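You operate a simulated robot arm through the tools that you are given. There is no shell and no other tool.

You run a simulated two-armed robot. Do the job below in one go: nothing can be reset, and whatever is moved stays where it is left.

JOB
Move both guide rails to their grey marks and lock them again.

The check looks at the end state, three seconds after you hand in, the way a careful person would. Anything else that was tipped, shoved, dropped, spilled or broken makes it a failure.

ROBOT AND FRAMES
Two 7-joint arms with fingered hands on one trunk that stands fixed in place. Base frame: the origin is at the foot of the trunk, x ahead of it, y to its left, z up. Units: m, rad, N and s.
The left shoulder is at [0.025, 0.17, 1.323], the right one opposite. With the tool pointing down near the work surface each hand reaches from about 0.24 to 0.74 m from the base axis, measured 20 degrees to its own side. Payload 4 kg a hand.
Tool frame (each hand has its own): the origin (TCP) lies between the finger pads and is the grasp point; the fingertips stand 0.026 m ahead of it; z points along the fingers, y is the line along which they close. The gripper opens to 0.132 m; its body begins 0.073 m behind the TCP. The gripper is a hand of 4 fingers: y runs from the thumb to the fingers, the wrist lies at [0, 0, -0.224] in the tool frame.
Orientation is that of the tool frame in the base frame, as [roll, pitch, yaw] about the fixed x, y, z axes, in that order (R = Rz(yaw) Ry(pitch) Rx(roll)). With the fingers straight down and closing along the base's y, the tool's x points along the base's -x, its y along +y and its z along -z.

CONTROLS
- The arms move only by the tool apply_moves. It takes "left_series", "right_series" or both (then of equal length, played together; a hand with none holds still); each is a list of rows, each a list of 6 numbers: the shift along the tool's x, y, z in m, then the turn, a rotation vector about the tool's x, y, z in rad. In form: [[dx, dy, dz, wx, wy, wz], ...]. A call has 1 to 20 rows; each row is the pose to reach, as a shift and turn from the pose commanded when the call began, along the tool's axes at that moment. A row lasts 0.2 s, in which the tool goes at most 0.05 m and 0.15 rad; a call with a longer step from one row to the next is refused whole. A pose out of reach is approached as far as the arm can. The call stops where the force on the tool passes 40 N (or 10 N more than at its start, if that is more) or the arm is blocked; 0.2 s more then pass. In this call time passes only in rows, and 0.2 s behind the last. The reply holds the time, the measured pose of the TCP, the force on the tool along the base axes, the opening and the grip force, in the units named above and with some noise, with the torque about the TCP (base axes, N m) and any sound that the robot's microphone picked up.
- Cameras (640 x 400 px; columns grow to the right, rows downward): "scene" is now at [0.0847, -0.0508, 1.4905]; the picture's right is [-0.58, -0.81, 0.00], its down [-0.52, 0.37, -0.77] and it looks along [0.63, -0.45, -0.64] (base axes); focal length 342 px, centre (320, 200). "left" rides on the left gripper at [-0.068, 0.002, -0.097] in its tool frame; the picture's right is [-0.02, -1.00, 0.00], its down [0.82, -0.02, -0.58] and it looks along [0.58, -0.01, 0.82] (tool axes); focal length 270 px, centre (320, 200). "right" rides on the right gripper at [0.068, 0.002, -0.097] in its tool frame; the picture's right is [-0.03, 1.00, 0.00], its down [-0.82, -0.02, -0.58] and it looks along [-0.58, -0.02, 0.82] (tool axes); focal length 270 px, centre (320, 200). There is no depth. A picture from a camera that has moved, and an enlarged one, comes with that camera's place and axes in the base frame and with its lens.
- capture(camera): a new picture of that camera. It takes no simulated time.
- move_column(by): moves the trunk up (or, below 0, down) by that many m; the arms and the scene camera ride with it, the base frame stays. It gives what a move gives, with no picture.
- finger_targets(finger1, finger2, finger3, thumb_bend, hand): sets how far each is bent, from 0 (flat) to 1 (curled in); at 0.3 the hand is open as for a grip, at 0.7 the pads meet at the TCP. One left out holds its place. A second passes; each finger stops where it meets its share of the squeeze, and holds until it gets a number again. It is the only way to open and close the hand. It gives what a move gives, with no picture; readings hold the bend of each and the force on the fingers (four entries, about 0 where the hand has none), thumb and palm.
- aim_head(pan, tilt): turns the head with the scene camera to pan (to the left, within 1.501 rad either way) and tilt (down, from -0.506 to 1.204), counted from straight ahead of the robot (the tilt from the chest, where the trunk bows). It gives what a move gives.
- close_up(camera, box): a new picture of the part [left, top, right, bottom] of that camera's present view, enlarged. It takes no simulated time.
- hand_in(): hands the job in; it is judged then, once.

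Places have to be worked out from the pictures, the camera data and where the tool is seen. Open the grippers and draw the arms clear of the work before you hand the job in, unless the task says otherwise.

The tools are called after "Call:" by a JSON object that holds its "name" and its "arguments". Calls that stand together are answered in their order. apply_moves: Moves the arms, as the interface text tells. Its arguments: {"type":"object","properties":{"left_series":{"type":"array","items":{"type":"array","items":{"type":"number"}}},"right_series":{"type":"array","items":{"type":"array","items":{"type":"number"}}}},"required":[]} The other tools are called the same way: move_column (by) moves the trunk up or down; finger_targets (finger1, finger2, finger3, thumb_bend, hand) moves the fingers one by one; aim_head (pan, tilt) turns the head that bears the scene camera; capture (camera) takes a picture; close_up (camera, box) takes an enlarged picture of a part of a camera's view; hand_in () hands the job in.

At the start:

```text
t: 0.0
left_ee_pos: [0.4704, -0.0264, 1.2074]
left_tool_rot: [3.141, 0.001, -3.14]
left_ft_force: [0.5, -0.7, -1.2]
left_wrist_torque: [-0.01, -0.01, 0.0]
left_gripper_width: 0.132
left_grasp_force: 0.1
left_shape: jaw
left_bend: [0.3, 0.3, 0.3, 0.3]
left_finger forces: [0.1, 0.1, 0.1, 0.1, 0.1, 0.0]
right_ee_pos: [0.3197, -0.3902, 1.2028]
right_tool_rot: [3.141, 0.001, -3.139]
right_ft_force: [-0.5, -0.3, 0.8]
right_wrist_torque: [0.0, -0.01, 0.02]
right_gripper_width: 0.1321
right_grasp_force: 0.1
right_shape: jaw
right_bend: [0.3, 0.3, 0.3, 0.3]
right_finger forces: [0.0, 0.0, 0.0, 0.0, 0.0, 0.1]
trunk travel left (down, up): [-0.55, 0.205]
head pan, tilt (commanded): [-0.62, 0.695]
```

scene: 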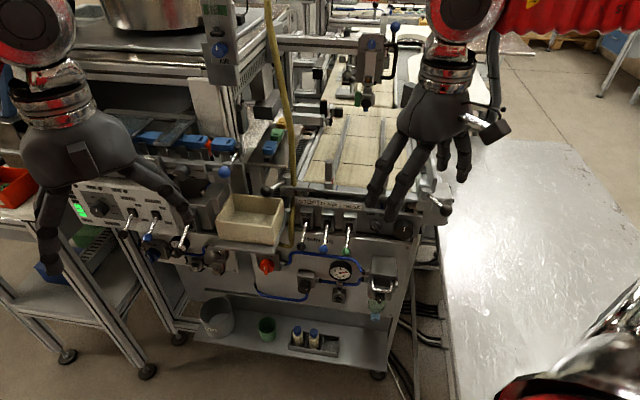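
right: 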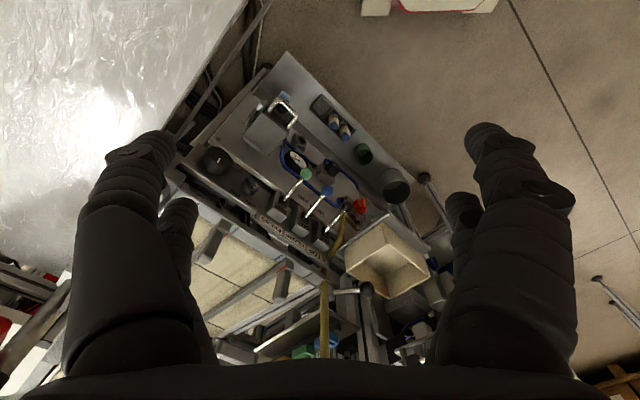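
left: 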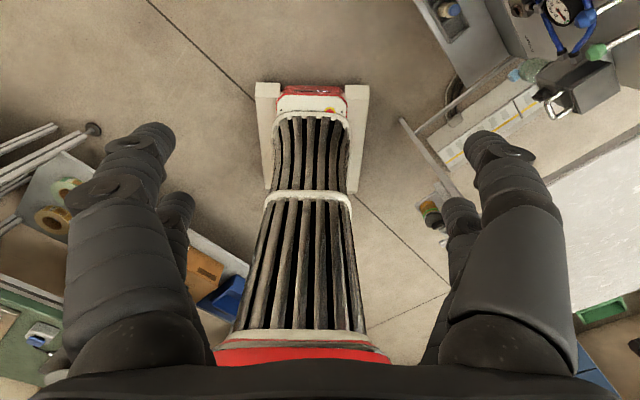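

I start by looking closely at the machine ahead, as the first picture is cluttered by the hands. I take enlarged views of the belt/rail region.

Call:
{"name": "close_up", "arguments": {"camera": "scene", "box": [240, 80, 460, 260]}}

Call:
{"name": "close_up", "arguments": {"camera": "right", "box": [170, 40, 450, 370]}}

Call:
{"name": "close_up", "arguments": {"camera": "scene", "box": [60, 90, 320, 280]}}

```text
2.22 times, centred on (350, 170) of scene
camera zoom: at [0.0847, -0.0508, 1.4905], right [-0.58, -0.81, 0.0], down [-0.52, 0.37, -0.77], along [0.63, -0.45, -0.64], focal length 761 px, centre (253, 267)
```

zoom: 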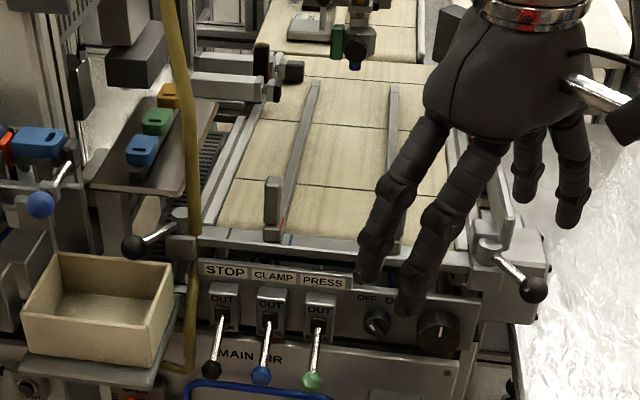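

```text
1.21 times, centred on (310, 205) of right
camera zoom: at [0.252, -0.3893, 1.2987], right [0.02, 1.0, 0.0], down [0.82, -0.02, 0.58], along [0.58, -0.01, -0.82], focal length 328 px, centre (332, 194)
```

zoom: 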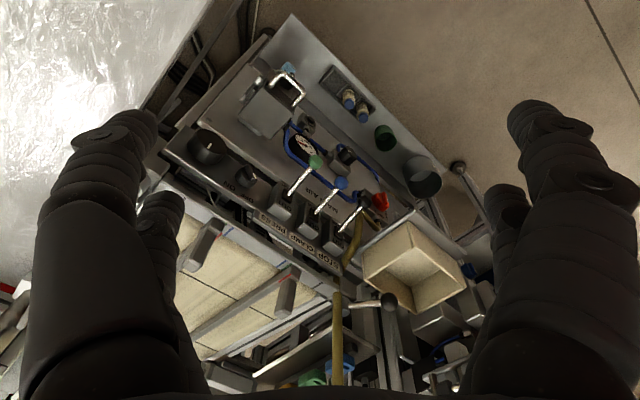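

```text
2.11 times, centred on (190, 185) of scene
camera zoom: at [0.0847, -0.0508, 1.4905], right [-0.58, -0.81, 0.0], down [-0.52, 0.37, -0.77], along [0.63, -0.45, -0.64], focal length 721 px, centre (594, 232)
```

zoom: 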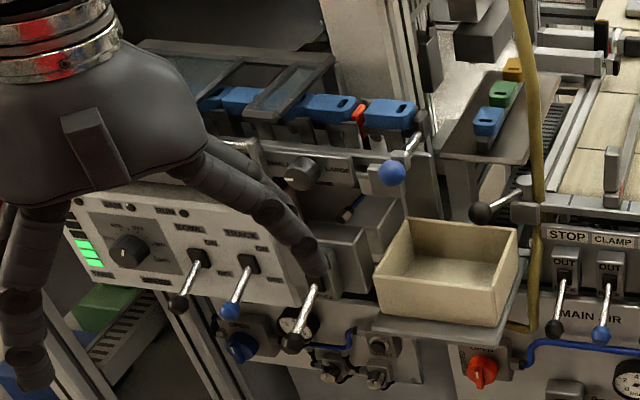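

The right hand hides part of the belt and rails. I lift both hands up and outward to see the work clearly.

Call:
{"name": "apply_moves", "arguments": {"right_series": [[0.0, 0, -0.05, 0, 0, 0], [0.0, -0.03, -0.08, 0, 0, 0], [0.02, -0.07, -0.1, 0, 0, 0], [0.05, -0.11, -0.1, 0, 0, 0], [0.08, -0.14, -0.1, 0, 0, 0], [0.1, -0.17, -0.1, 0, 0, 0]], "left_series": [[0.0, 0, -0.04, 0, 0, 0], [0.0, 0.03, -0.06, 0, 0, 0], [0.03, 0.06, -0.06, 0, 0, 0], [0.06, 0.1, -0.06, 0, 0, 0], [0.09, 0.14, -0.06, 0, 0, 0], [0.12, 0.18, -0.06, 0, 0, 0]]}}

Call:
{"name": "capture", "arguments": {"camera": "scene"}}

```text
t: 1.4
left_ee_pos: [0.3465, 0.1567, 1.2672]
left_tool_rot: [3.141, 0.001, -3.141]
left_ft_force: [0.0, 0.4, 0.5]
left_wrist_torque: [-0.05, -0.01, 0.02]
left_gripper_width: 0.1318
left_grasp_force: 0.1
left_shape: jaw
left_bend: [0.3, 0.3, 0.3, 0.3]
left_finger forces: [0.1, 0.0, 0.0, 0.1, 0.0, 0.1]
right_ee_pos: [0.219, -0.559, 1.3042]
right_tool_rot: [-3.142, 0.002, -3.141]
right_ft_force: [-1.2, -0.4, 0.8]
right_wrist_torque: [0.0, -0.04, 0.01]
right_gripper_width: 0.1318
right_grasp_force: 0.1
right_shape: jaw
right_bend: [0.3, 0.3, 0.3, 0.3]
right_finger forces: [0.0, 0.0, 0.1, 0.0, 0.0, 0.0]
trunk travel left (down, up): [-0.55, 0.205]
head pan, tilt (commanded): [-0.62, 0.695]
```

```text
taken
camera scene: at [0.0823, -0.0494, 1.4907], right [-0.58, -0.81, 0.0], down [-0.52, 0.37, -0.77], along [0.63, -0.45, -0.64], focal length 342 px, centre (320, 200)
```

scene: 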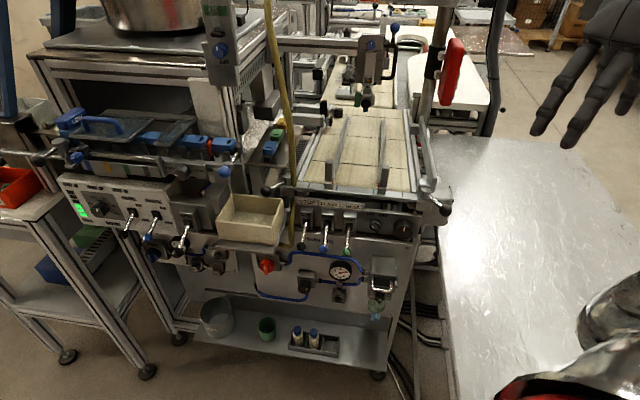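

Both hands are clear of the view now. I enlarge the rail region and the front bar with the marks.

Call:
{"name": "close_up", "arguments": {"camera": "scene", "box": [255, 85, 465, 215]}}

Call:
{"name": "close_up", "arguments": {"camera": "scene", "box": [255, 160, 355, 222]}}

Call:
{"name": "close_up", "arguments": {"camera": "scene", "box": [355, 160, 455, 222]}}

Call:
{"name": "close_up", "arguments": {"camera": "scene", "box": [270, 190, 430, 290]}}

```text
3.05 times, centred on (360, 150) of scene
camera zoom: at [0.0823, -0.0494, 1.4907], right [-0.58, -0.81, 0.0], down [-0.52, 0.37, -0.77], along [0.63, -0.45, -0.64], focal length 1043 px, centre (198, 352)
```

zoom: 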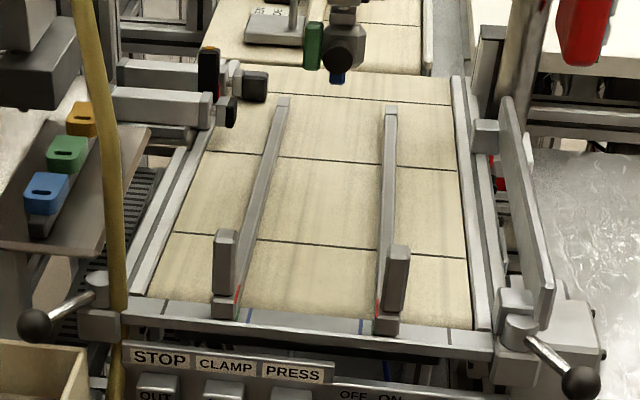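

```text
6.40 times, centred on (305, 191) of scene
camera zoom: at [0.0823, -0.0494, 1.4907], right [-0.58, -0.81, 0.0], down [-0.52, 0.37, -0.77], along [0.63, -0.45, -0.64], focal length 2191 px, centre (416, 258)
```

zoom: 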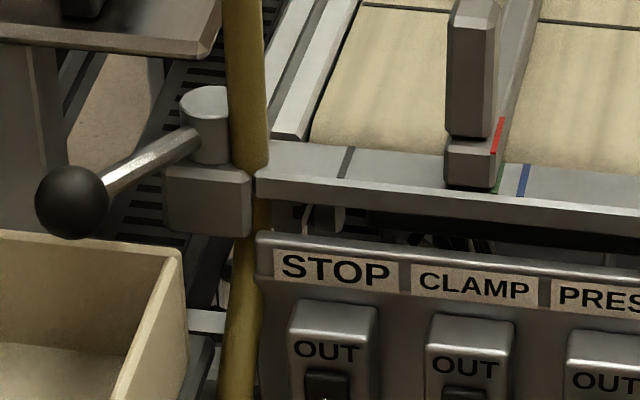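

```text
6.40 times, centred on (405, 191) of scene
camera zoom: at [0.0823, -0.0494, 1.4907], right [-0.58, -0.81, 0.0], down [-0.52, 0.37, -0.77], along [0.63, -0.45, -0.64], focal length 2191 px, centre (-224, 258)
```

zoom: 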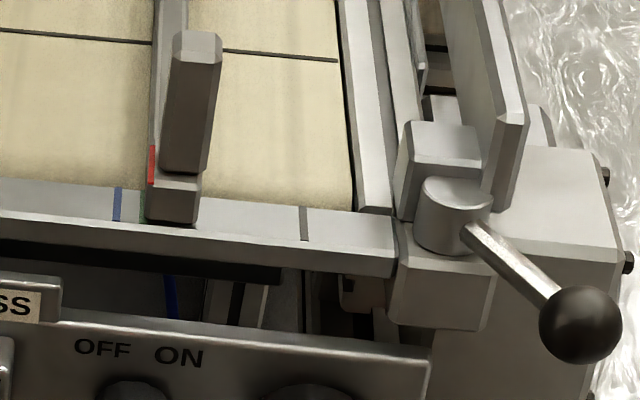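

```text
4.00 times, centred on (350, 240) of scene
camera zoom: at [0.0823, -0.0494, 1.4907], right [-0.58, -0.81, 0.0], down [-0.52, 0.37, -0.77], along [0.63, -0.45, -0.64], focal length 1369 px, centre (200, 40)
```

zoom: 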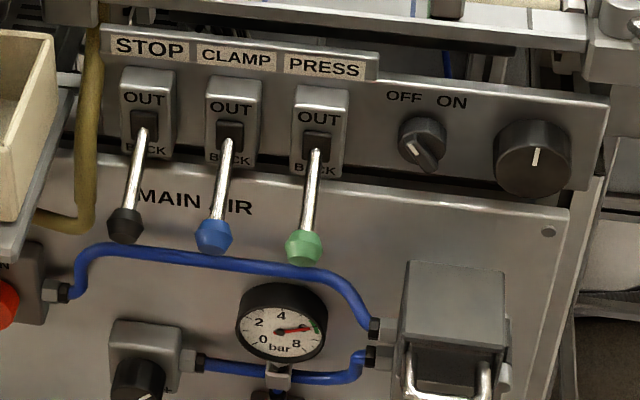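

The rails have red pointers now at the green marks; the grey marks lie outward on the front bar, and each end of the bar has a ball lever lock. By triangulation the left lever ball is near (0.67,-0.31,0.99) and the right one near (0.38,-0.60,0.99), so the machine is yawed about 45°. I bring the right hand over the front of the machine, yawed, high up, to look from its camera.

Call:
{"name": "apply_moves", "arguments": {"right_series": [[-0.01, 0.04, 0, 0, 0, 0.131], [-0.02, 0.08, 0, 0, 0, 0.262], [-0.03, 0.12, 0, 0, 0, 0.393], [-0.035, 0.16, 0, 0, 0, 0.524], [-0.04, 0.2, 0, 0, 0, 0.655], [-0.04, 0.24, 0, 0, 0, 0.785]]}}

Call:
{"name": "capture", "arguments": {"camera": "right"}}

Call:
{"name": "capture", "arguments": {"camera": "scene"}}

```text
t: 2.8
left_ee_pos: [0.3496, 0.156, 1.2656]
left_tool_rot: [-3.139, 0.0, -3.139]
left_ft_force: [-0.1, 0.9, -1.0]
left_wrist_torque: [0.01, -0.01, 0.02]
left_gripper_width: 0.1319
left_grasp_force: 0.0
left_shape: jaw
left_bend: [0.3, 0.3, 0.3, 0.3]
left_finger forces: [0.0, 0.0, 0.0, 0.0, 0.0, 0.1]
right_ee_pos: [0.2609, -0.32, 1.3037]
right_tool_rot: [-3.14, 0.0, 2.357]
right_ft_force: [-0.8, -0.1, -0.2]
right_wrist_torque: [0.0, 0.02, 0.01]
right_gripper_width: 0.1319
right_grasp_force: 0.0
right_shape: jaw
right_bend: [0.3, 0.3, 0.3, 0.3]
right_finger forces: [0.1, 0.0, 0.0, 0.0, 0.0, 0.0]
trunk travel left (down, up): [-0.55, 0.205]
head pan, tilt (commanded): [-0.62, 0.695]
```

```text
taken
camera right: at [0.214, -0.2689, 1.3999], right [0.72, 0.69, 0.0], down [0.56, -0.59, 0.58], along [0.4, -0.42, -0.82], focal length 270 px, centre (320, 200)
```

right: 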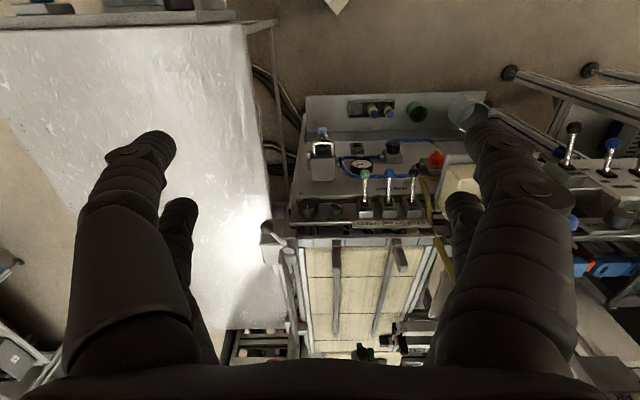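

```text
taken
camera scene: at [0.0847, -0.0492, 1.4905], right [-0.58, -0.81, 0.0], down [-0.52, 0.37, -0.77], along [0.63, -0.45, -0.64], focal length 342 px, centre (320, 200)
```

scene: 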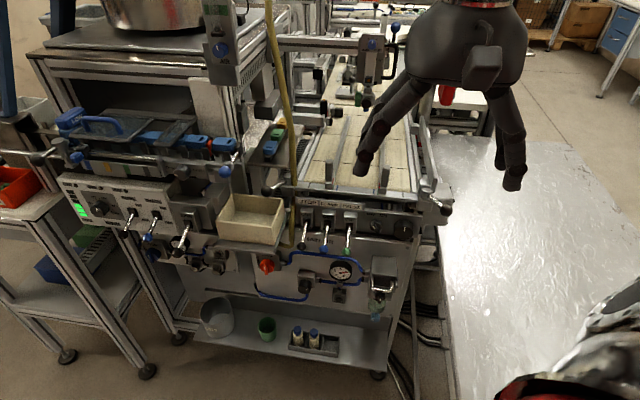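

The right camera sees the bar and rails upside-down, nearly square to the image, confirming the roughly 45° yaw. I enlarge it to triangulate the bar, posts and levers.

Call:
{"name": "close_up", "arguments": {"camera": "right", "box": [250, 180, 450, 305]}}

Call:
{"name": "close_up", "arguments": {"camera": "right", "box": [255, 205, 345, 261]}}

Call:
{"name": "close_up", "arguments": {"camera": "right", "box": [365, 205, 455, 261]}}

```text
3.20 times, centred on (350, 242) of right
camera zoom: at [0.214, -0.2689, 1.3999], right [0.72, 0.69, 0.0], down [0.56, -0.59, 0.58], along [0.4, -0.42, -0.82], focal length 865 px, centre (224, 64)
```

zoom: 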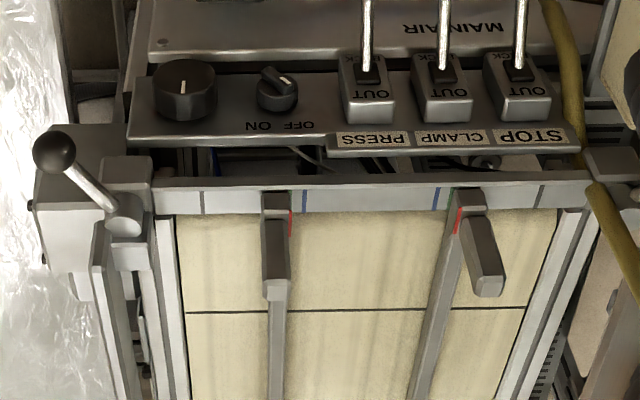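

```text
7.11 times, centred on (300, 233) of right
camera zoom: at [0.214, -0.2689, 1.3999], right [0.72, 0.69, 0.0], down [0.56, -0.59, 0.58], along [0.4, -0.42, -0.82], focal length 1922 px, centre (462, -35)
```

zoom: 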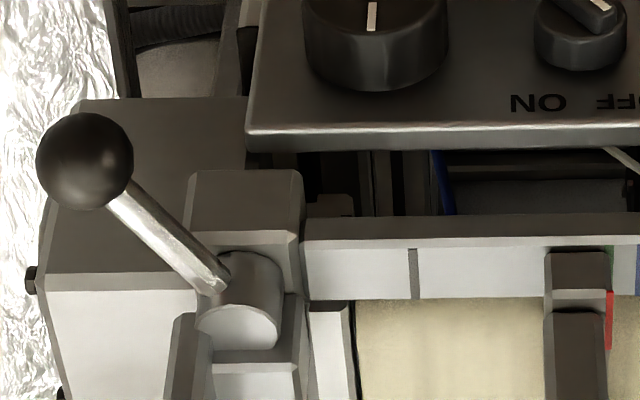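

```text
7.11 times, centred on (410, 233) of right
camera zoom: at [0.214, -0.2689, 1.3999], right [0.72, 0.69, 0.0], down [0.56, -0.59, 0.58], along [0.4, -0.42, -0.82], focal length 1922 px, centre (-320, -35)
```

zoom: 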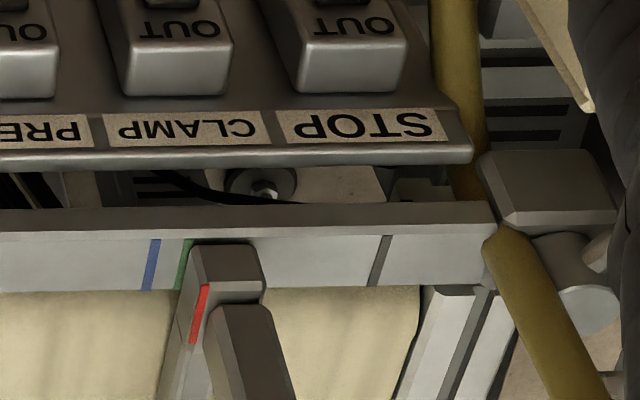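

Triangulation gives: bar top z≈0.972, grey marks at about (0.6525,-0.4225) and (0.490,-0.5835), both rails' pointers now on green, about 0.06 m inward of grey; post tops z≈1.037; lever balls z≈0.995. Before touching anything I learn how the hand closes by bending only the thumb and looking.

Call:
{"name": "finger_targets", "arguments": {"hand": "right", "thumb_bend": 0.6}}

Call:
{"name": "capture", "arguments": {"camera": "right"}}

Call:
{"name": "close_up", "arguments": {"camera": "scene", "box": [340, 0, 560, 210]}}

```text
t: 3.8
left_ee_pos: [0.3493, 0.1533, 1.2661]
left_tool_rot: [-3.141, -0.001, -3.141]
left_ft_force: [0.1, -0.5, -0.8]
left_wrist_torque: [-0.04, 0.02, -0.02]
left_gripper_width: 0.1319
left_grasp_force: 0.0
left_shape: jaw
left_bend: [0.3, 0.3, 0.3, 0.3]
left_finger forces: [0.1, 0.1, 0.0, 0.0, 0.1, 0.0]
right_ee_pos: [0.2617, -0.3202, 1.3038]
right_tool_rot: [3.141, 0.0, 2.358]
right_ft_force: [0.1, -0.5, -0.3]
right_wrist_torque: [-0.01, -0.02, 0.02]
right_gripper_width: 0.0831
right_grasp_force: 0.1
right_shape: fingers
right_bend: [0.3, 0.3, 0.3, 0.6]
right_finger forces: [0.1, 0.1, 0.0, 0.1, 0.1, 0.0]
trunk travel left (down, up): [-0.55, 0.205]
head pan, tilt (commanded): [-0.62, 0.695]
```

```text
taken
camera right: at [0.2138, -0.271, 1.3997], right [0.72, 0.69, 0.0], down [0.56, -0.59, 0.58], along [0.4, -0.42, -0.82], focal length 270 px, centre (320, 200)
```

right: 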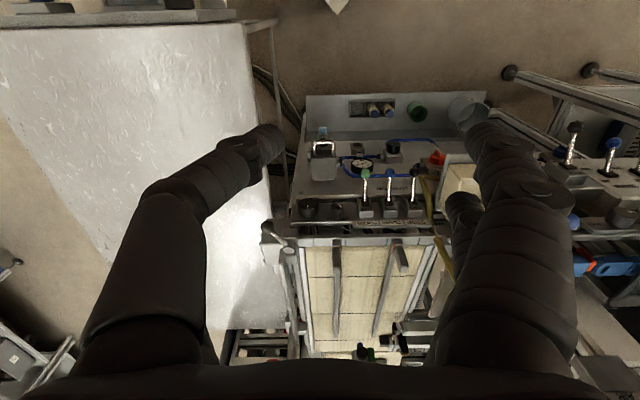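

```text
1.90 times, centred on (450, 105) of scene
camera zoom: at [0.0845, -0.0508, 1.4905], right [-0.58, -0.81, 0.0], down [-0.52, 0.37, -0.77], along [0.63, -0.45, -0.64], focal length 652 px, centre (72, 381)
```

zoom: 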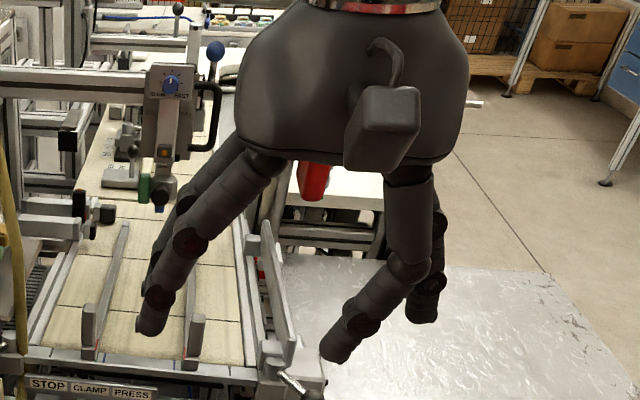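

Only one digit on the thumb side bent, so I check which side each of the other fingers is on.

Call:
{"name": "finger_targets", "arguments": {"hand": "right", "thumb_bend": 0.3, "finger1": 0.6}}

Call:
{"name": "close_up", "arguments": {"camera": "scene", "box": [340, 0, 560, 210]}}

Call:
{"name": "capture", "arguments": {"camera": "right"}}

Call:
{"name": "finger_targets", "arguments": {"hand": "right", "finger1": 0.3, "finger3": 0.6}}

Call:
{"name": "close_up", "arguments": {"camera": "scene", "box": [340, 0, 560, 210]}}

Call:
{"name": "capture", "arguments": {"camera": "right"}}

```text
t: 4.8
left_ee_pos: [0.3494, 0.1545, 1.2661]
left_tool_rot: [3.141, 0.001, -3.139]
left_ft_force: [-0.1, 0.5, 0.1]
left_wrist_torque: [-0.01, -0.01, 0.0]
left_gripper_width: 0.1319
left_grasp_force: 0.1
left_shape: jaw
left_bend: [0.3, 0.3, 0.3, 0.3]
left_finger forces: [0.1, 0.0, 0.0, 0.0, 0.1, 0.0]
right_ee_pos: [0.261, -0.3204, 1.3032]
right_tool_rot: [3.141, 0.001, 2.357]
right_ft_force: [-1.1, 0.4, -0.1]
right_wrist_torque: [-0.02, 0.01, -0.02]
right_gripper_width: 0.083
right_grasp_force: 0.1
right_shape: fingers
right_bend: [0.6, 0.3, 0.3, 0.3]
right_finger forces: [0.1, 0.0, 0.0, 0.1, 0.1, 0.0]
trunk travel left (down, up): [-0.55, 0.205]
head pan, tilt (commanded): [-0.62, 0.695]
```

```text
1.90 times, centred on (450, 105) of scene
camera zoom: at [0.0844, -0.0507, 1.4905], right [-0.58, -0.81, 0.0], down [-0.52, 0.37, -0.77], along [0.63, -0.45, -0.64], focal length 652 px, centre (72, 381)
```

zoom: 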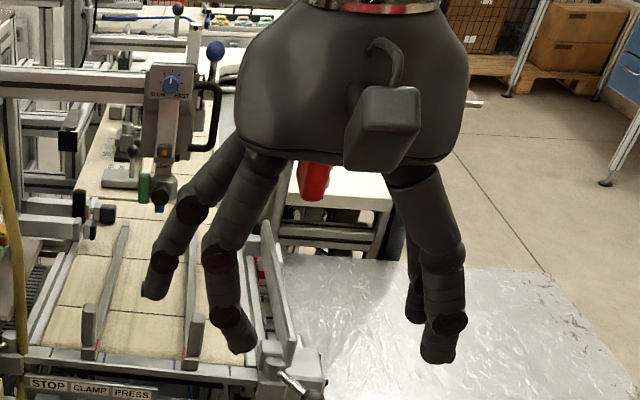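

```text
taken
camera right: at [0.2137, -0.271, 1.3997], right [0.72, 0.69, 0.0], down [0.56, -0.59, 0.58], along [0.4, -0.42, -0.82], focal length 270 px, centre (320, 200)
```

right: 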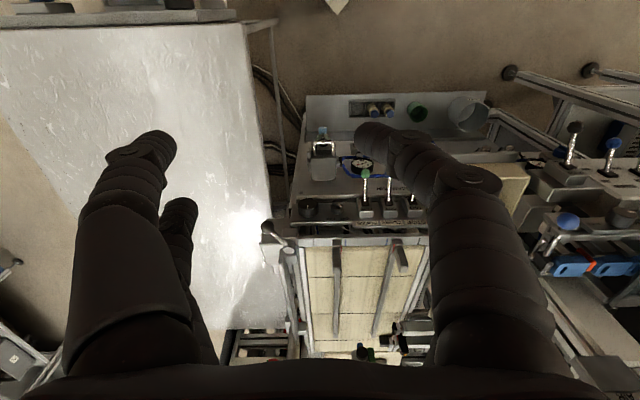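

```text
t: 5.8
left_ee_pos: [0.3507, 0.1542, 1.2671]
left_tool_rot: [-3.141, -0.001, -3.139]
left_ft_force: [0.1, -0.6, -0.7]
left_wrist_torque: [0.05, 0.01, -0.01]
left_gripper_width: 0.1319
left_grasp_force: 0.1
left_shape: jaw
left_bend: [0.3, 0.3, 0.3, 0.3]
left_finger forces: [0.0, 0.0, 0.0, 0.0, 0.0, 0.0]
right_ee_pos: [0.2612, -0.3205, 1.3041]
right_tool_rot: [-3.141, 0.001, 2.357]
right_ft_force: [-0.1, -0.1, 0.4]
right_wrist_torque: [0.01, -0.03, 0.03]
right_gripper_width: 0.1324
right_grasp_force: 0.1
right_shape: fingers
right_bend: [0.3, 0.3, 0.6, 0.3]
right_finger forces: [0.0, 0.0, 0.0, 0.1, 0.0, 0.1]
trunk travel left (down, up): [-0.55, 0.205]
head pan, tilt (commanded): [-0.62, 0.695]
```

```text
1.90 times, centred on (450, 105) of scene
camera zoom: at [0.0844, -0.0507, 1.4905], right [-0.58, -0.81, 0.0], down [-0.52, 0.37, -0.77], along [0.63, -0.45, -0.64], focal length 652 px, centre (72, 381)
```

zoom: 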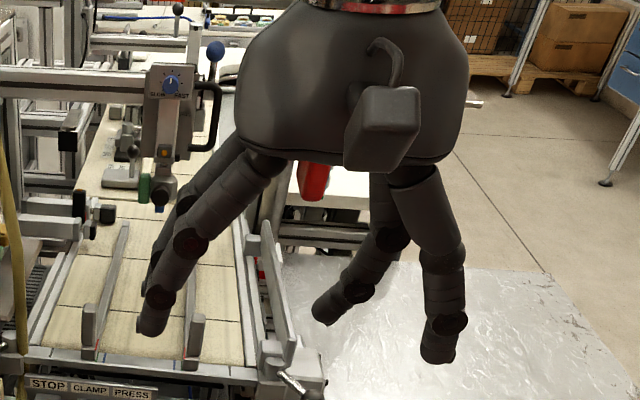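

```text
taken
camera right: at [0.2137, -0.2709, 1.3997], right [0.72, 0.69, 0.0], down [0.56, -0.59, 0.58], along [0.4, -0.42, -0.82], focal length 270 px, centre (320, 200)
```

right: 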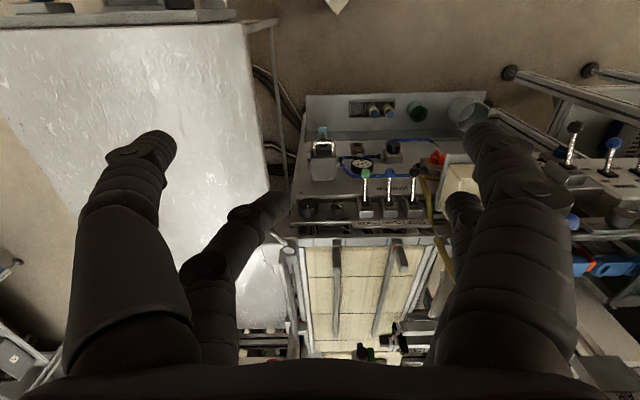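

The hand is 2+2: finger1 opposes the thumb (near the camera), finger2 opposes finger3. I set the right hand to its normal opening and carry it to about 15 cm above the right lever ball to inspect that lock.

Call:
{"name": "finger_targets", "arguments": {"hand": "right", "finger3": 0.3}}

Call:
{"name": "apply_moves", "arguments": {"right_series": [[-0.035, -0.014, 0.0125, 0, 0, -0.0981], [-0.07, -0.028, 0.025, 0, 0, -0.1963], [-0.105, -0.042, 0.0375, 0, 0, -0.2944], [-0.14, -0.056, 0.05, 0, 0, -0.3926], [-0.175, -0.07, 0.0625, 0, 0, -0.4907], [-0.21, -0.084, 0.075, 0, 0, -0.5888], [-0.245, -0.098, 0.0875, 0, 0, -0.687], [-0.28, -0.112, 0.1, 0, 0, -0.785]]}}

Call:
{"name": "capture", "arguments": {"camera": "right"}}

Call:
{"name": "capture", "arguments": {"camera": "scene"}}

```text
t: 6.8
left_ee_pos: [0.3491, 0.1551, 1.2657]
left_tool_rot: [-3.141, 0.0, -3.139]
left_ft_force: [0.0, -0.7, -0.9]
left_wrist_torque: [0.01, -0.01, 0.03]
left_gripper_width: 0.1319
left_grasp_force: 0.1
left_shape: jaw
left_bend: [0.3, 0.3, 0.3, 0.3]
left_finger forces: [0.0, 0.0, 0.1, 0.0, 0.0, 0.0]
right_ee_pos: [0.2615, -0.3215, 1.3036]
right_tool_rot: [-3.141, -0.001, 2.359]
right_ft_force: [0.9, -0.5, -0.3]
right_wrist_torque: [-0.01, -0.01, 0.03]
right_gripper_width: 0.1325
right_grasp_force: 0.0
right_shape: fingers
right_bend: [0.3, 0.3, 0.3, 0.3]
right_finger forces: [0.0, 0.0, 0.0, 0.1, 0.0, 0.0]
trunk travel left (down, up): [-0.55, 0.205]
head pan, tilt (commanded): [-0.62, 0.695]
```

```text
t: 8.6
left_ee_pos: [0.35, 0.1524, 1.2658]
left_tool_rot: [3.14, -0.002, -3.14]
left_ft_force: [-0.2, -0.4, 0.7]
left_wrist_torque: [0.0, 0.01, 0.01]
left_gripper_width: 0.1321
left_grasp_force: 0.1
left_shape: jaw
left_bend: [0.3, 0.3, 0.3, 0.3]
left_finger forces: [0.1, 0.0, 0.1, 0.0, 0.0, 0.1]
right_ee_pos: [0.3805, -0.5987, 1.2019]
right_tool_rot: [-3.141, 0.0, -3.14]
right_ft_force: [0.1, 0.3, -0.1]
right_wrist_torque: [0.03, 0.0, -0.01]
right_gripper_width: 0.1326
right_grasp_force: 0.0
right_shape: fingers
right_bend: [0.3, 0.3, 0.3, 0.3]
right_finger forces: [0.0, 0.0, 0.1, 0.1, 0.0, 0.0]
trunk travel left (down, up): [-0.55, 0.205]
head pan, tilt (commanded): [-0.62, 0.695]
```

```text
taken
camera right: at [0.3119, -0.5973, 1.2986], right [0.02, 1.0, 0.0], down [0.82, -0.02, 0.58], along [0.58, -0.01, -0.82], focal length 270 px, centre (320, 200)
```

right: 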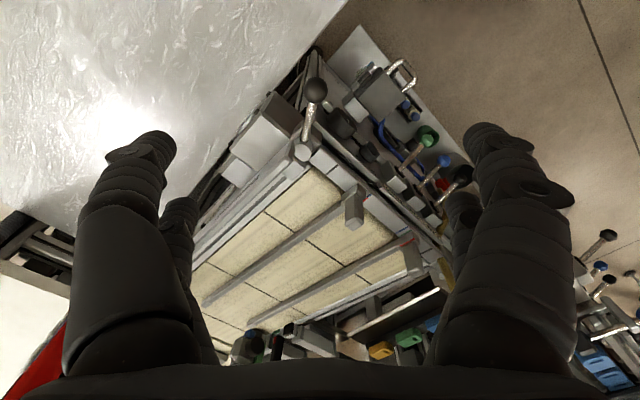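

```text
taken
camera scene: at [0.0856, -0.052, 1.4903], right [-0.58, -0.81, 0.0], down [-0.52, 0.37, -0.77], along [0.62, -0.44, -0.64], focal length 342 px, centre (320, 200)
```

scene: 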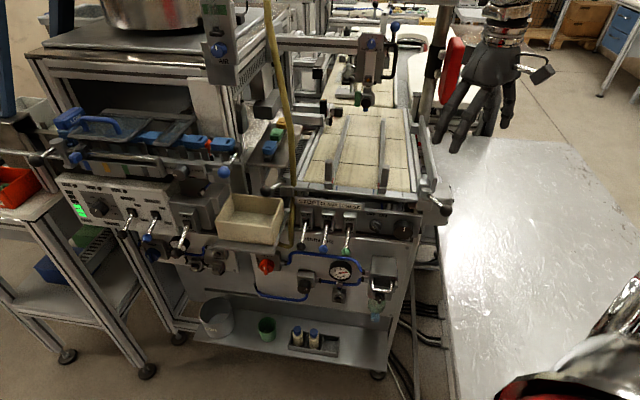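

The hand is above the right lever; I enlarge the hand camera's view of that lock.

Call:
{"name": "close_up", "arguments": {"camera": "right", "box": [225, 60, 425, 185]}}

Call:
{"name": "close_up", "arguments": {"camera": "right", "box": [300, 130, 440, 300]}}

```text
3.20 times, centred on (325, 122) of right
camera zoom: at [0.3119, -0.5973, 1.2986], right [0.02, 1.0, 0.0], down [0.82, -0.02, 0.58], along [0.58, -0.01, -0.82], focal length 865 px, centre (304, 448)
```

zoom: 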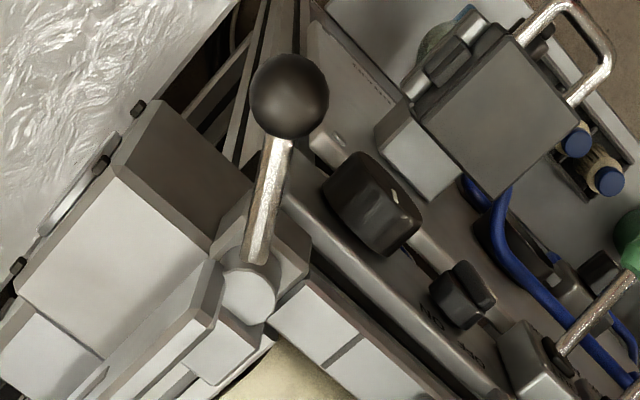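

```text
2.35 times, centred on (370, 215) of right
camera zoom: at [0.3119, -0.5973, 1.2986], right [0.02, 1.0, 0.0], down [0.82, -0.02, 0.58], along [0.58, -0.01, -0.82], focal length 636 px, centre (202, 165)
```

zoom: 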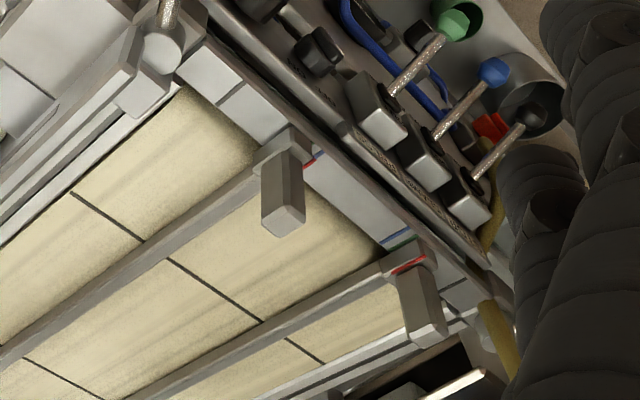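

The right lever: ball ≈(0.381,-0.600,0.995), pivot ≈(0.452,-0.619); nothing higher than the ball close by. I half-close the right hand (about 66 mm) and descend to z≈1.07 above the ball, then check.

Call:
{"name": "finger_targets", "arguments": {"hand": "right", "finger1": 0.5, "finger2": 0.5, "finger3": 0.5, "thumb_bend": 0.5}}

Call:
{"name": "apply_moves", "arguments": {"right_series": [[0, -0.001, 0.045, 0, 0, 0], [0, -0.001, 0.09, 0, 0, 0], [0, -0.001, 0.132, 0, 0, 0]]}}

Call:
{"name": "capture", "arguments": {"camera": "right"}}

Call:
{"name": "close_up", "arguments": {"camera": "scene", "box": [380, 60, 560, 240]}}

```text
t: 9.6
left_ee_pos: [0.3501, 0.1541, 1.2667]
left_tool_rot: [3.141, 0.0, -3.14]
left_ft_force: [0.2, 1.0, 0.5]
left_wrist_torque: [0.02, -0.01, 0.01]
left_gripper_width: 0.132
left_grasp_force: 0.1
left_shape: jaw
left_bend: [0.3, 0.3, 0.3, 0.3]
left_finger forces: [0.1, 0.1, 0.0, 0.0, 0.0, 0.0]
right_ee_pos: [0.3795, -0.5973, 1.2015]
right_tool_rot: [3.14, 0.001, -3.14]
right_ft_force: [-1.0, 0.6, -0.8]
right_wrist_torque: [0.01, 0.0, 0.03]
right_gripper_width: 0.0664
right_grasp_force: 0.0
right_shape: fingers
right_bend: [0.5, 0.5, 0.5, 0.5]
right_finger forces: [0.0, 0.0, 0.0, 0.0, 0.0, 0.1]
trunk travel left (down, up): [-0.55, 0.205]
head pan, tilt (commanded): [-0.62, 0.695]
```

```text
t: 10.4
left_ee_pos: [0.3516, 0.1527, 1.2668]
left_tool_rot: [-3.141, -0.002, -3.141]
left_ft_force: [0.5, -0.2, 0.0]
left_wrist_torque: [0.01, 0.01, -0.02]
left_gripper_width: 0.1321
left_grasp_force: 0.0
left_shape: jaw
left_bend: [0.3, 0.3, 0.3, 0.3]
left_finger forces: [0.1, 0.1, 0.0, 0.1, 0.1, 0.1]
right_ee_pos: [0.3792, -0.599, 1.0693]
right_tool_rot: [-3.141, 0.0, -3.141]
right_ft_force: [0.1, -0.3, -0.4]
right_wrist_torque: [0.0, -0.01, 0.05]
right_gripper_width: 0.0663
right_grasp_force: 0.1
right_shape: fingers
right_bend: [0.5, 0.5, 0.5, 0.5]
right_finger forces: [0.0, 0.0, 0.0, 0.1, 0.0, 0.1]
trunk travel left (down, up): [-0.55, 0.205]
head pan, tilt (commanded): [-0.62, 0.695]
```

```text
taken
camera right: at [0.3117, -0.5974, 1.1663], right [0.02, 1.0, 0.0], down [0.82, -0.02, 0.58], along [0.58, -0.01, -0.82], focal length 270 px, centre (320, 200)
```

right: 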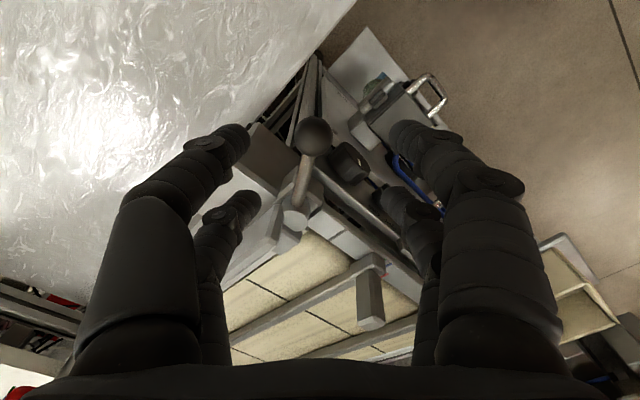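

```text
2.22 times, centred on (470, 150) of scene
camera zoom: at [0.0855, -0.0517, 1.4904], right [-0.58, -0.81, 0.0], down [-0.52, 0.37, -0.77], along [0.62, -0.45, -0.64], focal length 761 px, centre (-13, 311)
```

zoom: 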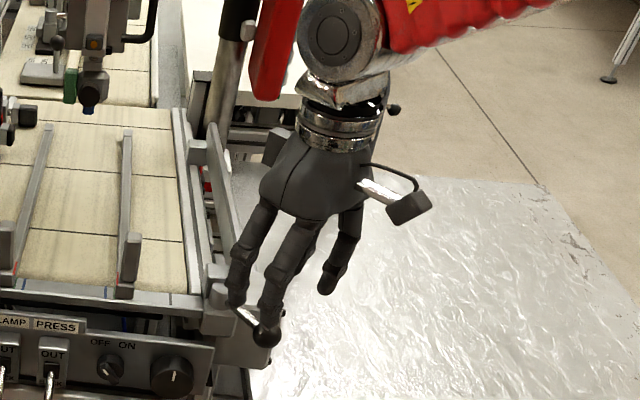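

The ball sits centrally between the digits (ball ≈(0.381,-0.602)). I descend around the ball to z≈1.0.

Call:
{"name": "apply_moves", "arguments": {"right_series": [[-0.001, -0.002, 0.02, 0, 0, 0], [-0.002, -0.003, 0.04, 0, 0, 0], [-0.002, -0.003, 0.055, 0, 0, 0], [-0.002, -0.003, 0.068, 0, 0, 0]]}}

Call:
{"name": "capture", "arguments": {"camera": "right"}}

Call:
{"name": "close_up", "arguments": {"camera": "scene", "box": [380, 100, 500, 240]}}

```text
t: 11.4
left_ee_pos: [0.3505, 0.1544, 1.2674]
left_tool_rot: [3.142, -0.001, -3.141]
left_ft_force: [-0.2, -0.2, -0.4]
left_wrist_torque: [0.0, -0.01, -0.02]
left_gripper_width: 0.1316
left_grasp_force: 0.1
left_shape: jaw
left_bend: [0.3, 0.3, 0.3, 0.3]
left_finger forces: [0.1, 0.0, 0.0, 0.1, 0.0, 0.0]
right_ee_pos: [0.3817, -0.602, 1.002]
right_tool_rot: [-3.141, 0.0, 3.141]
right_ft_force: [-0.1, -0.7, -0.8]
right_wrist_torque: [-0.02, 0.0, 0.02]
right_gripper_width: 0.0666
right_grasp_force: 0.1
right_shape: fingers
right_bend: [0.5, 0.5, 0.5, 0.5]
right_finger forces: [0.0, 0.0, 0.0, 0.0, 0.0, 0.0]
trunk travel left (down, up): [-0.55, 0.205]
head pan, tilt (commanded): [-0.62, 0.695]
```

```text
taken
camera right: at [0.3138, -0.6006, 1.0991], right [0.02, 1.0, 0.0], down [0.82, -0.02, 0.58], along [0.58, -0.01, -0.82], focal length 270 px, centre (320, 200)
```

right: 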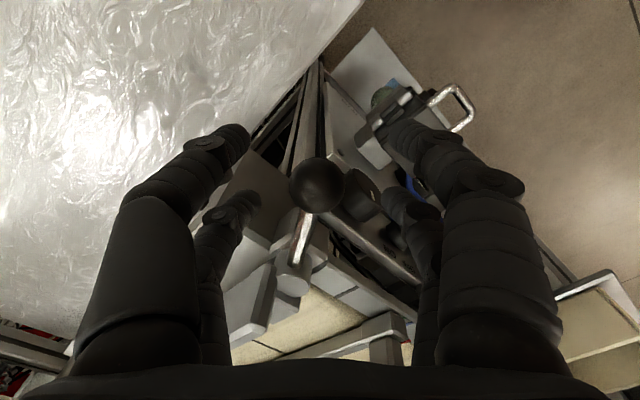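

```text
2.86 times, centred on (440, 170) of scene
camera zoom: at [0.0851, -0.0507, 1.4904], right [-0.58, -0.81, 0.0], down [-0.52, 0.37, -0.77], along [0.63, -0.45, -0.64], focal length 978 px, centre (-23, 286)
```

zoom: 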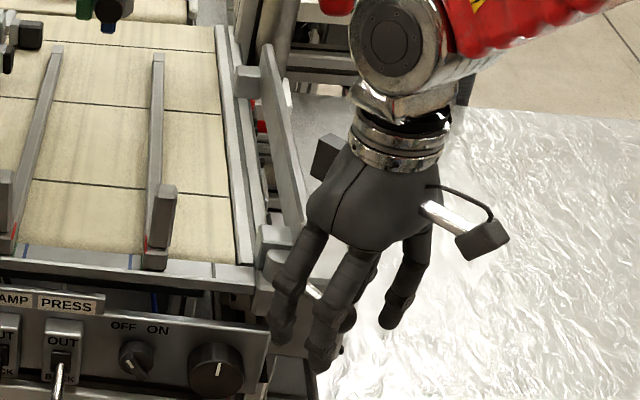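

The ball is centred between the pads. I close to a loose cage (about 33 mm) around the ball, so I can push it either way.

Call:
{"name": "finger_targets", "arguments": {"hand": "right", "finger1": 0.6, "finger2": 0.6, "finger3": 0.6, "thumb_bend": 0.6}}

Call:
{"name": "capture", "arguments": {"camera": "right"}}

```text
t: 12.4
left_ee_pos: [0.3495, 0.154, 1.2654]
left_tool_rot: [3.141, -0.001, -3.14]
left_ft_force: [0.0, 1.0, 0.1]
left_wrist_torque: [-0.02, 0.01, 0.0]
left_gripper_width: 0.1318
left_grasp_force: 0.1
left_shape: jaw
left_bend: [0.3, 0.3, 0.3, 0.3]
left_finger forces: [0.0, 0.1, 0.1, 0.1, 0.1, 0.1]
right_ee_pos: [0.382, -0.6014, 1.0034]
right_tool_rot: [3.141, -0.001, -3.139]
right_ft_force: [-1.2, -0.8, 0.3]
right_wrist_torque: [0.01, 0.0, 0.01]
right_gripper_width: 0.0332
right_grasp_force: 0.1
right_shape: fingers
right_bend: [0.6, 0.6, 0.6, 0.6]
right_finger forces: [0.0, 0.1, 0.0, 0.0, 0.0, 0.0]
trunk travel left (down, up): [-0.55, 0.205]
head pan, tilt (commanded): [-0.62, 0.695]
```

```text
taken
camera right: at [0.3134, -0.6005, 1.0994], right [0.02, 1.0, 0.0], down [0.82, -0.02, 0.58], along [0.58, -0.01, -0.82], focal length 270 px, centre (320, 200)
```

right: 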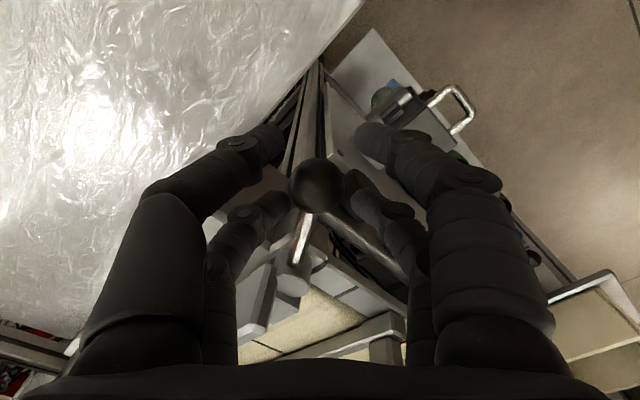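

The ball is caged. I test the outward direction (towards -y) gently by 2 cm in small rows, watching the force.

Call:
{"name": "apply_moves", "arguments": {"right_series": [[0, -0.004, 0, 0, 0, 0], [0, -0.008, 0, 0, 0, 0], [0.001, -0.012, 0, 0, 0, 0], [0.001, -0.016, 0, 0, 0, 0]]}}

Call:
{"name": "capture", "arguments": {"camera": "right"}}

```text
t: 13.4
left_ee_pos: [0.3501, 0.1542, 1.2666]
left_tool_rot: [3.14, -0.002, -3.138]
left_ft_force: [-0.1, -0.1, 1.5]
left_wrist_torque: [0.0, -0.05, 0.04]
left_gripper_width: 0.1318
left_grasp_force: 0.0
left_shape: jaw
left_bend: [0.3, 0.3, 0.3, 0.3]
left_finger forces: [0.1, 0.0, 0.0, 0.0, 0.1, 0.0]
right_ee_pos: [0.3801, -0.6176, 1.003]
right_tool_rot: [3.142, -0.002, -3.141]
right_ft_force: [-0.7, 2.0, -0.6]
right_wrist_torque: [0.06, 0.01, 0.0]
right_gripper_width: 0.0331
right_grasp_force: 0.2
right_shape: fingers
right_bend: [0.6, 0.58, 0.6, 0.6]
right_finger forces: [0.0, 1.4, 0.0, 0.0, 0.0, 0.1]
trunk travel left (down, up): [-0.55, 0.205]
head pan, tilt (commanded): [-0.62, 0.695]
```

```text
taken
camera right: at [0.3122, -0.6162, 1.0992], right [0.02, 1.0, 0.0], down [0.82, -0.02, 0.58], along [0.58, -0.01, -0.82], focal length 270 px, centre (320, 200)
```

right: 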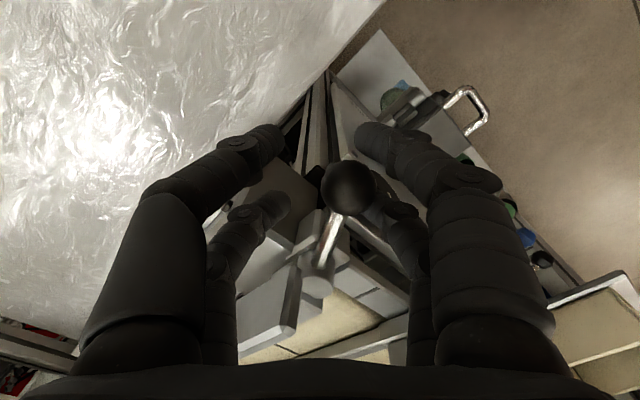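

The ball has only just come against finger2 (1.4 N). I push a little further outward to see whether it resists or turns.

Call:
{"name": "apply_moves", "arguments": {"right_series": [[0, -0.004, 0, 0, 0, 0], [0, -0.008, 0, 0, 0, 0], [0, -0.012, 0, 0, 0, 0]]}}

Call:
{"name": "capture", "arguments": {"camera": "right"}}

```text
t: 14.2
left_ee_pos: [0.3503, 0.1542, 1.2658]
left_tool_rot: [-3.141, -0.002, -3.14]
left_ft_force: [0.1, 0.2, -0.3]
left_wrist_torque: [0.0, 0.0, -0.03]
left_gripper_width: 0.132
left_grasp_force: 0.2
left_shape: jaw
left_bend: [0.3, 0.3, 0.3, 0.3]
left_finger forces: [0.1, 0.1, 0.1, 0.0, 0.0, 0.0]
right_ee_pos: [0.3804, -0.6296, 1.0028]
right_tool_rot: [3.141, 0.0, -3.137]
right_ft_force: [1.5, 6.9, -0.2]
right_wrist_torque: [0.12, -0.03, 0.03]
right_gripper_width: 0.0327
right_grasp_force: 2.8
right_shape: fingers
right_bend: [0.6, 0.54, 0.6, 0.6]
right_finger forces: [0.0, 5.5, 0.0, 0.1, 0.0, 0.1]
trunk travel left (down, up): [-0.55, 0.205]
head pan, tilt (commanded): [-0.62, 0.695]
```

```text
taken
camera right: at [0.3127, -0.6277, 1.0998], right [0.02, 1.0, 0.0], down [0.82, -0.02, 0.58], along [0.58, -0.01, -0.82], focal length 270 px, centre (320, 200)
```

right: 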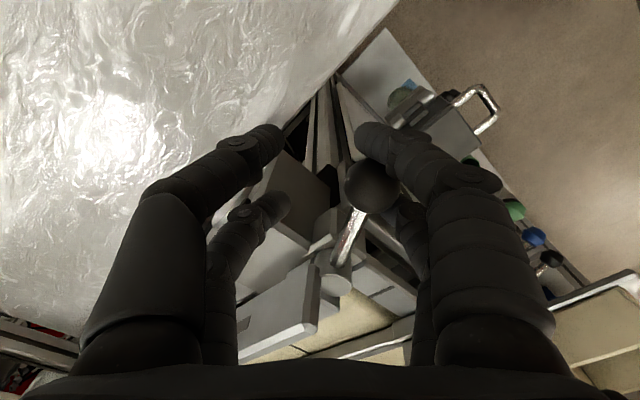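

The ball resists outward at about 7 N and finger2 yields; the lever hasn't turned. I back off and try the inward direction (+y) with the same gentleness for comparison.

Call:
{"name": "apply_moves", "arguments": {"right_series": [[0, 0.012, 0, 0, 0, 0], [0, 0.026, 0, 0, 0, 0], [0, 0.035, 0, 0, 0, 0], [0, 0.041, 0, 0, 0, 0], [0, 0.047, 0, 0, 0, 0], [0, 0.053, 0, 0, 0, 0]]}}

Call:
{"name": "capture", "arguments": {"camera": "right"}}

```text
t: 15.6
left_ee_pos: [0.352, 0.1547, 1.266]
left_tool_rot: [3.141, -0.003, -3.139]
left_ft_force: [0.2, 0.5, 0.5]
left_wrist_torque: [0.01, -0.02, 0.0]
left_gripper_width: 0.1319
left_grasp_force: 0.0
left_shape: jaw
left_bend: [0.3, 0.3, 0.3, 0.3]
left_finger forces: [0.1, 0.1, 0.0, 0.1, 0.0, 0.0]
right_ee_pos: [0.3804, -0.5784, 1.0029]
right_tool_rot: [-3.14, -0.002, 3.141]
right_ft_force: [1.8, -3.3, -0.6]
right_wrist_torque: [-0.1, -0.01, -0.07]
right_gripper_width: 0.033
right_grasp_force: 2.0
right_shape: fingers
right_bend: [0.6, 0.6, 0.56, 0.6]
right_finger forces: [0.1, 0.0, 3.1, 0.0, 0.1, 0.0]
trunk travel left (down, up): [-0.55, 0.205]
head pan, tilt (commanded): [-0.62, 0.695]
```

```text
taken
camera right: at [0.3123, -0.5754, 1.0991], right [0.02, 1.0, 0.0], down [0.82, -0.02, 0.58], along [0.58, -0.01, -0.82], focal length 270 px, centre (320, 200)
```

right: 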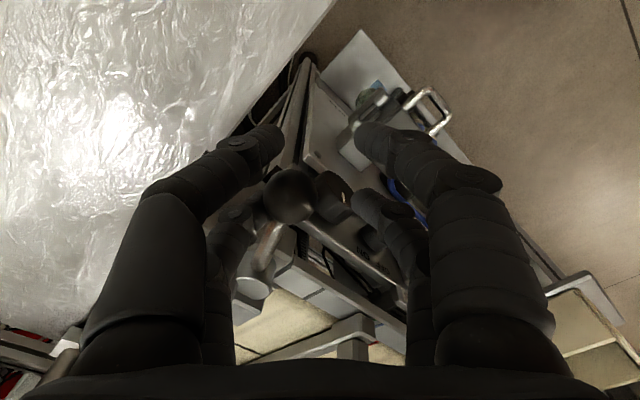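

Inward (+y) the ball moved about 12 mm at only ~3 N, while outward it was stopped hard – so inward is the unlocking direction. I centre the hand on the ball and close for a light two-sided grip before swinging it along its arc.

Call:
{"name": "apply_moves", "arguments": {"right_series": [[-0.004, -0.006, 0, 0, 0, 0], [-0.005, -0.012, 0, 0, 0, 0]]}}

Call:
{"name": "finger_targets", "arguments": {"hand": "right", "finger1": 0.66, "finger2": 0.66, "finger3": 0.66, "thumb_bend": 0.66}}

Call:
{"name": "capture", "arguments": {"camera": "right"}}

```text
t: 16.2
left_ee_pos: [0.3495, 0.1525, 1.267]
left_tool_rot: [-3.141, 0.0, -3.138]
left_ft_force: [-0.4, -0.3, -0.3]
left_wrist_torque: [0.0, 0.02, 0.0]
left_gripper_width: 0.1318
left_grasp_force: 0.1
left_shape: jaw
left_bend: [0.3, 0.3, 0.3, 0.3]
left_finger forces: [0.0, 0.1, 0.0, 0.0, 0.0, 0.0]
right_ee_pos: [0.3848, -0.5901, 1.0021]
right_tool_rot: [3.14, -0.001, -3.141]
right_ft_force: [-2.3, -1.7, -1.2]
right_wrist_torque: [0.0, 0.1, -0.1]
right_gripper_width: 0.0331
right_grasp_force: 1.2
right_shape: fingers
right_bend: [0.6, 0.6, 0.59, 0.6]
right_finger forces: [0.1, 0.0, 2.4, 0.1, 0.0, 0.1]
trunk travel left (down, up): [-0.55, 0.205]
head pan, tilt (commanded): [-0.62, 0.695]
```

```text
t: 17.2
left_ee_pos: [0.3498, 0.1526, 1.2669]
left_tool_rot: [3.14, 0.0, -3.14]
left_ft_force: [-0.2, -0.2, 0.6]
left_wrist_torque: [0.01, -0.04, 0.01]
left_gripper_width: 0.1319
left_grasp_force: 0.0
left_shape: jaw
left_bend: [0.3, 0.3, 0.3, 0.3]
left_finger forces: [0.1, 0.1, 0.0, 0.0, 0.0, 0.0]
right_ee_pos: [0.3856, -0.5889, 1.0021]
right_tool_rot: [-3.141, -0.002, 3.14]
right_ft_force: [-0.9, -2.8, -4.2]
right_wrist_torque: [0.03, 0.13, -0.07]
right_gripper_width: 0.0139
right_grasp_force: 1.8
right_shape: fingers
right_bend: [0.66, 0.66, 0.61, 0.66]
right_finger forces: [0.1, 0.0, 4.5, 0.0, 0.0, 0.0]
trunk travel left (down, up): [-0.55, 0.205]
head pan, tilt (commanded): [-0.62, 0.695]
```

```text
taken
camera right: at [0.317, -0.5878, 1.0989], right [0.02, 1.0, 0.0], down [0.82, -0.02, 0.58], along [0.58, -0.01, -0.82], focal length 270 px, centre (320, 200)
```

right: 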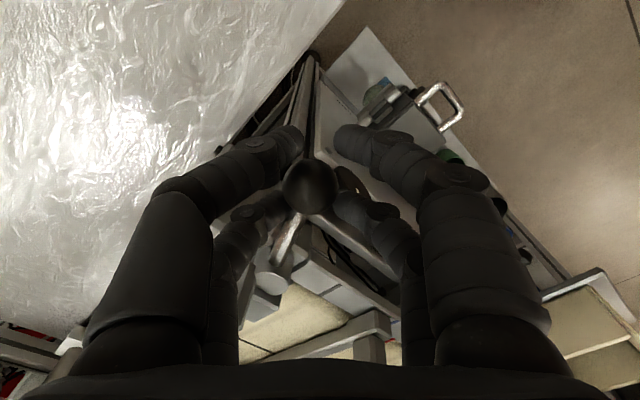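

The ball sits between the two digit pairs, so only finger3 touches. I close fully to 0.7 so all four digits cradle the ball.

Call:
{"name": "finger_targets", "arguments": {"hand": "right", "finger1": 0.7, "finger2": 0.7, "finger3": 0.66, "thumb_bend": 0.7}}

Call:
{"name": "capture", "arguments": {"camera": "right"}}

```text
t: 18.2
left_ee_pos: [0.3501, 0.1524, 1.2674]
left_tool_rot: [-3.14, -0.002, -3.141]
left_ft_force: [-0.1, -0.3, -0.6]
left_wrist_torque: [-0.01, 0.0, 0.02]
left_gripper_width: 0.1318
left_grasp_force: 0.0
left_shape: jaw
left_bend: [0.3, 0.3, 0.3, 0.3]
left_finger forces: [0.0, 0.0, 0.0, 0.0, 0.0, 0.0]
right_ee_pos: [0.3857, -0.5907, 1.0019]
right_tool_rot: [3.141, 0.0, -3.139]
right_ft_force: [-2.0, -2.2, -4.6]
right_wrist_torque: [0.01, 0.1, -0.08]
right_gripper_width: 0.0018
right_grasp_force: 2.6
right_shape: fingers
right_bend: [0.7, 0.69, 0.61, 0.7]
right_finger forces: [0.0, 0.6, 4.3, 0.0, 0.2, 0.0]
trunk travel left (down, up): [-0.55, 0.205]
head pan, tilt (commanded): [-0.62, 0.695]
```

```text
taken
camera right: at [0.3171, -0.5877, 1.099], right [0.02, 1.0, 0.0], down [0.82, -0.02, 0.58], along [0.58, -0.01, -0.82], focal length 270 px, centre (320, 200)
```

right: 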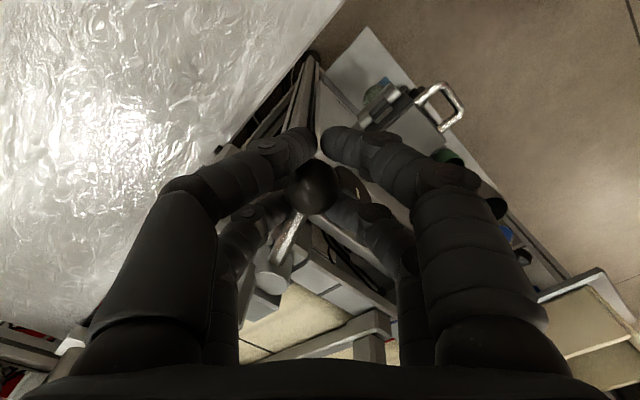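

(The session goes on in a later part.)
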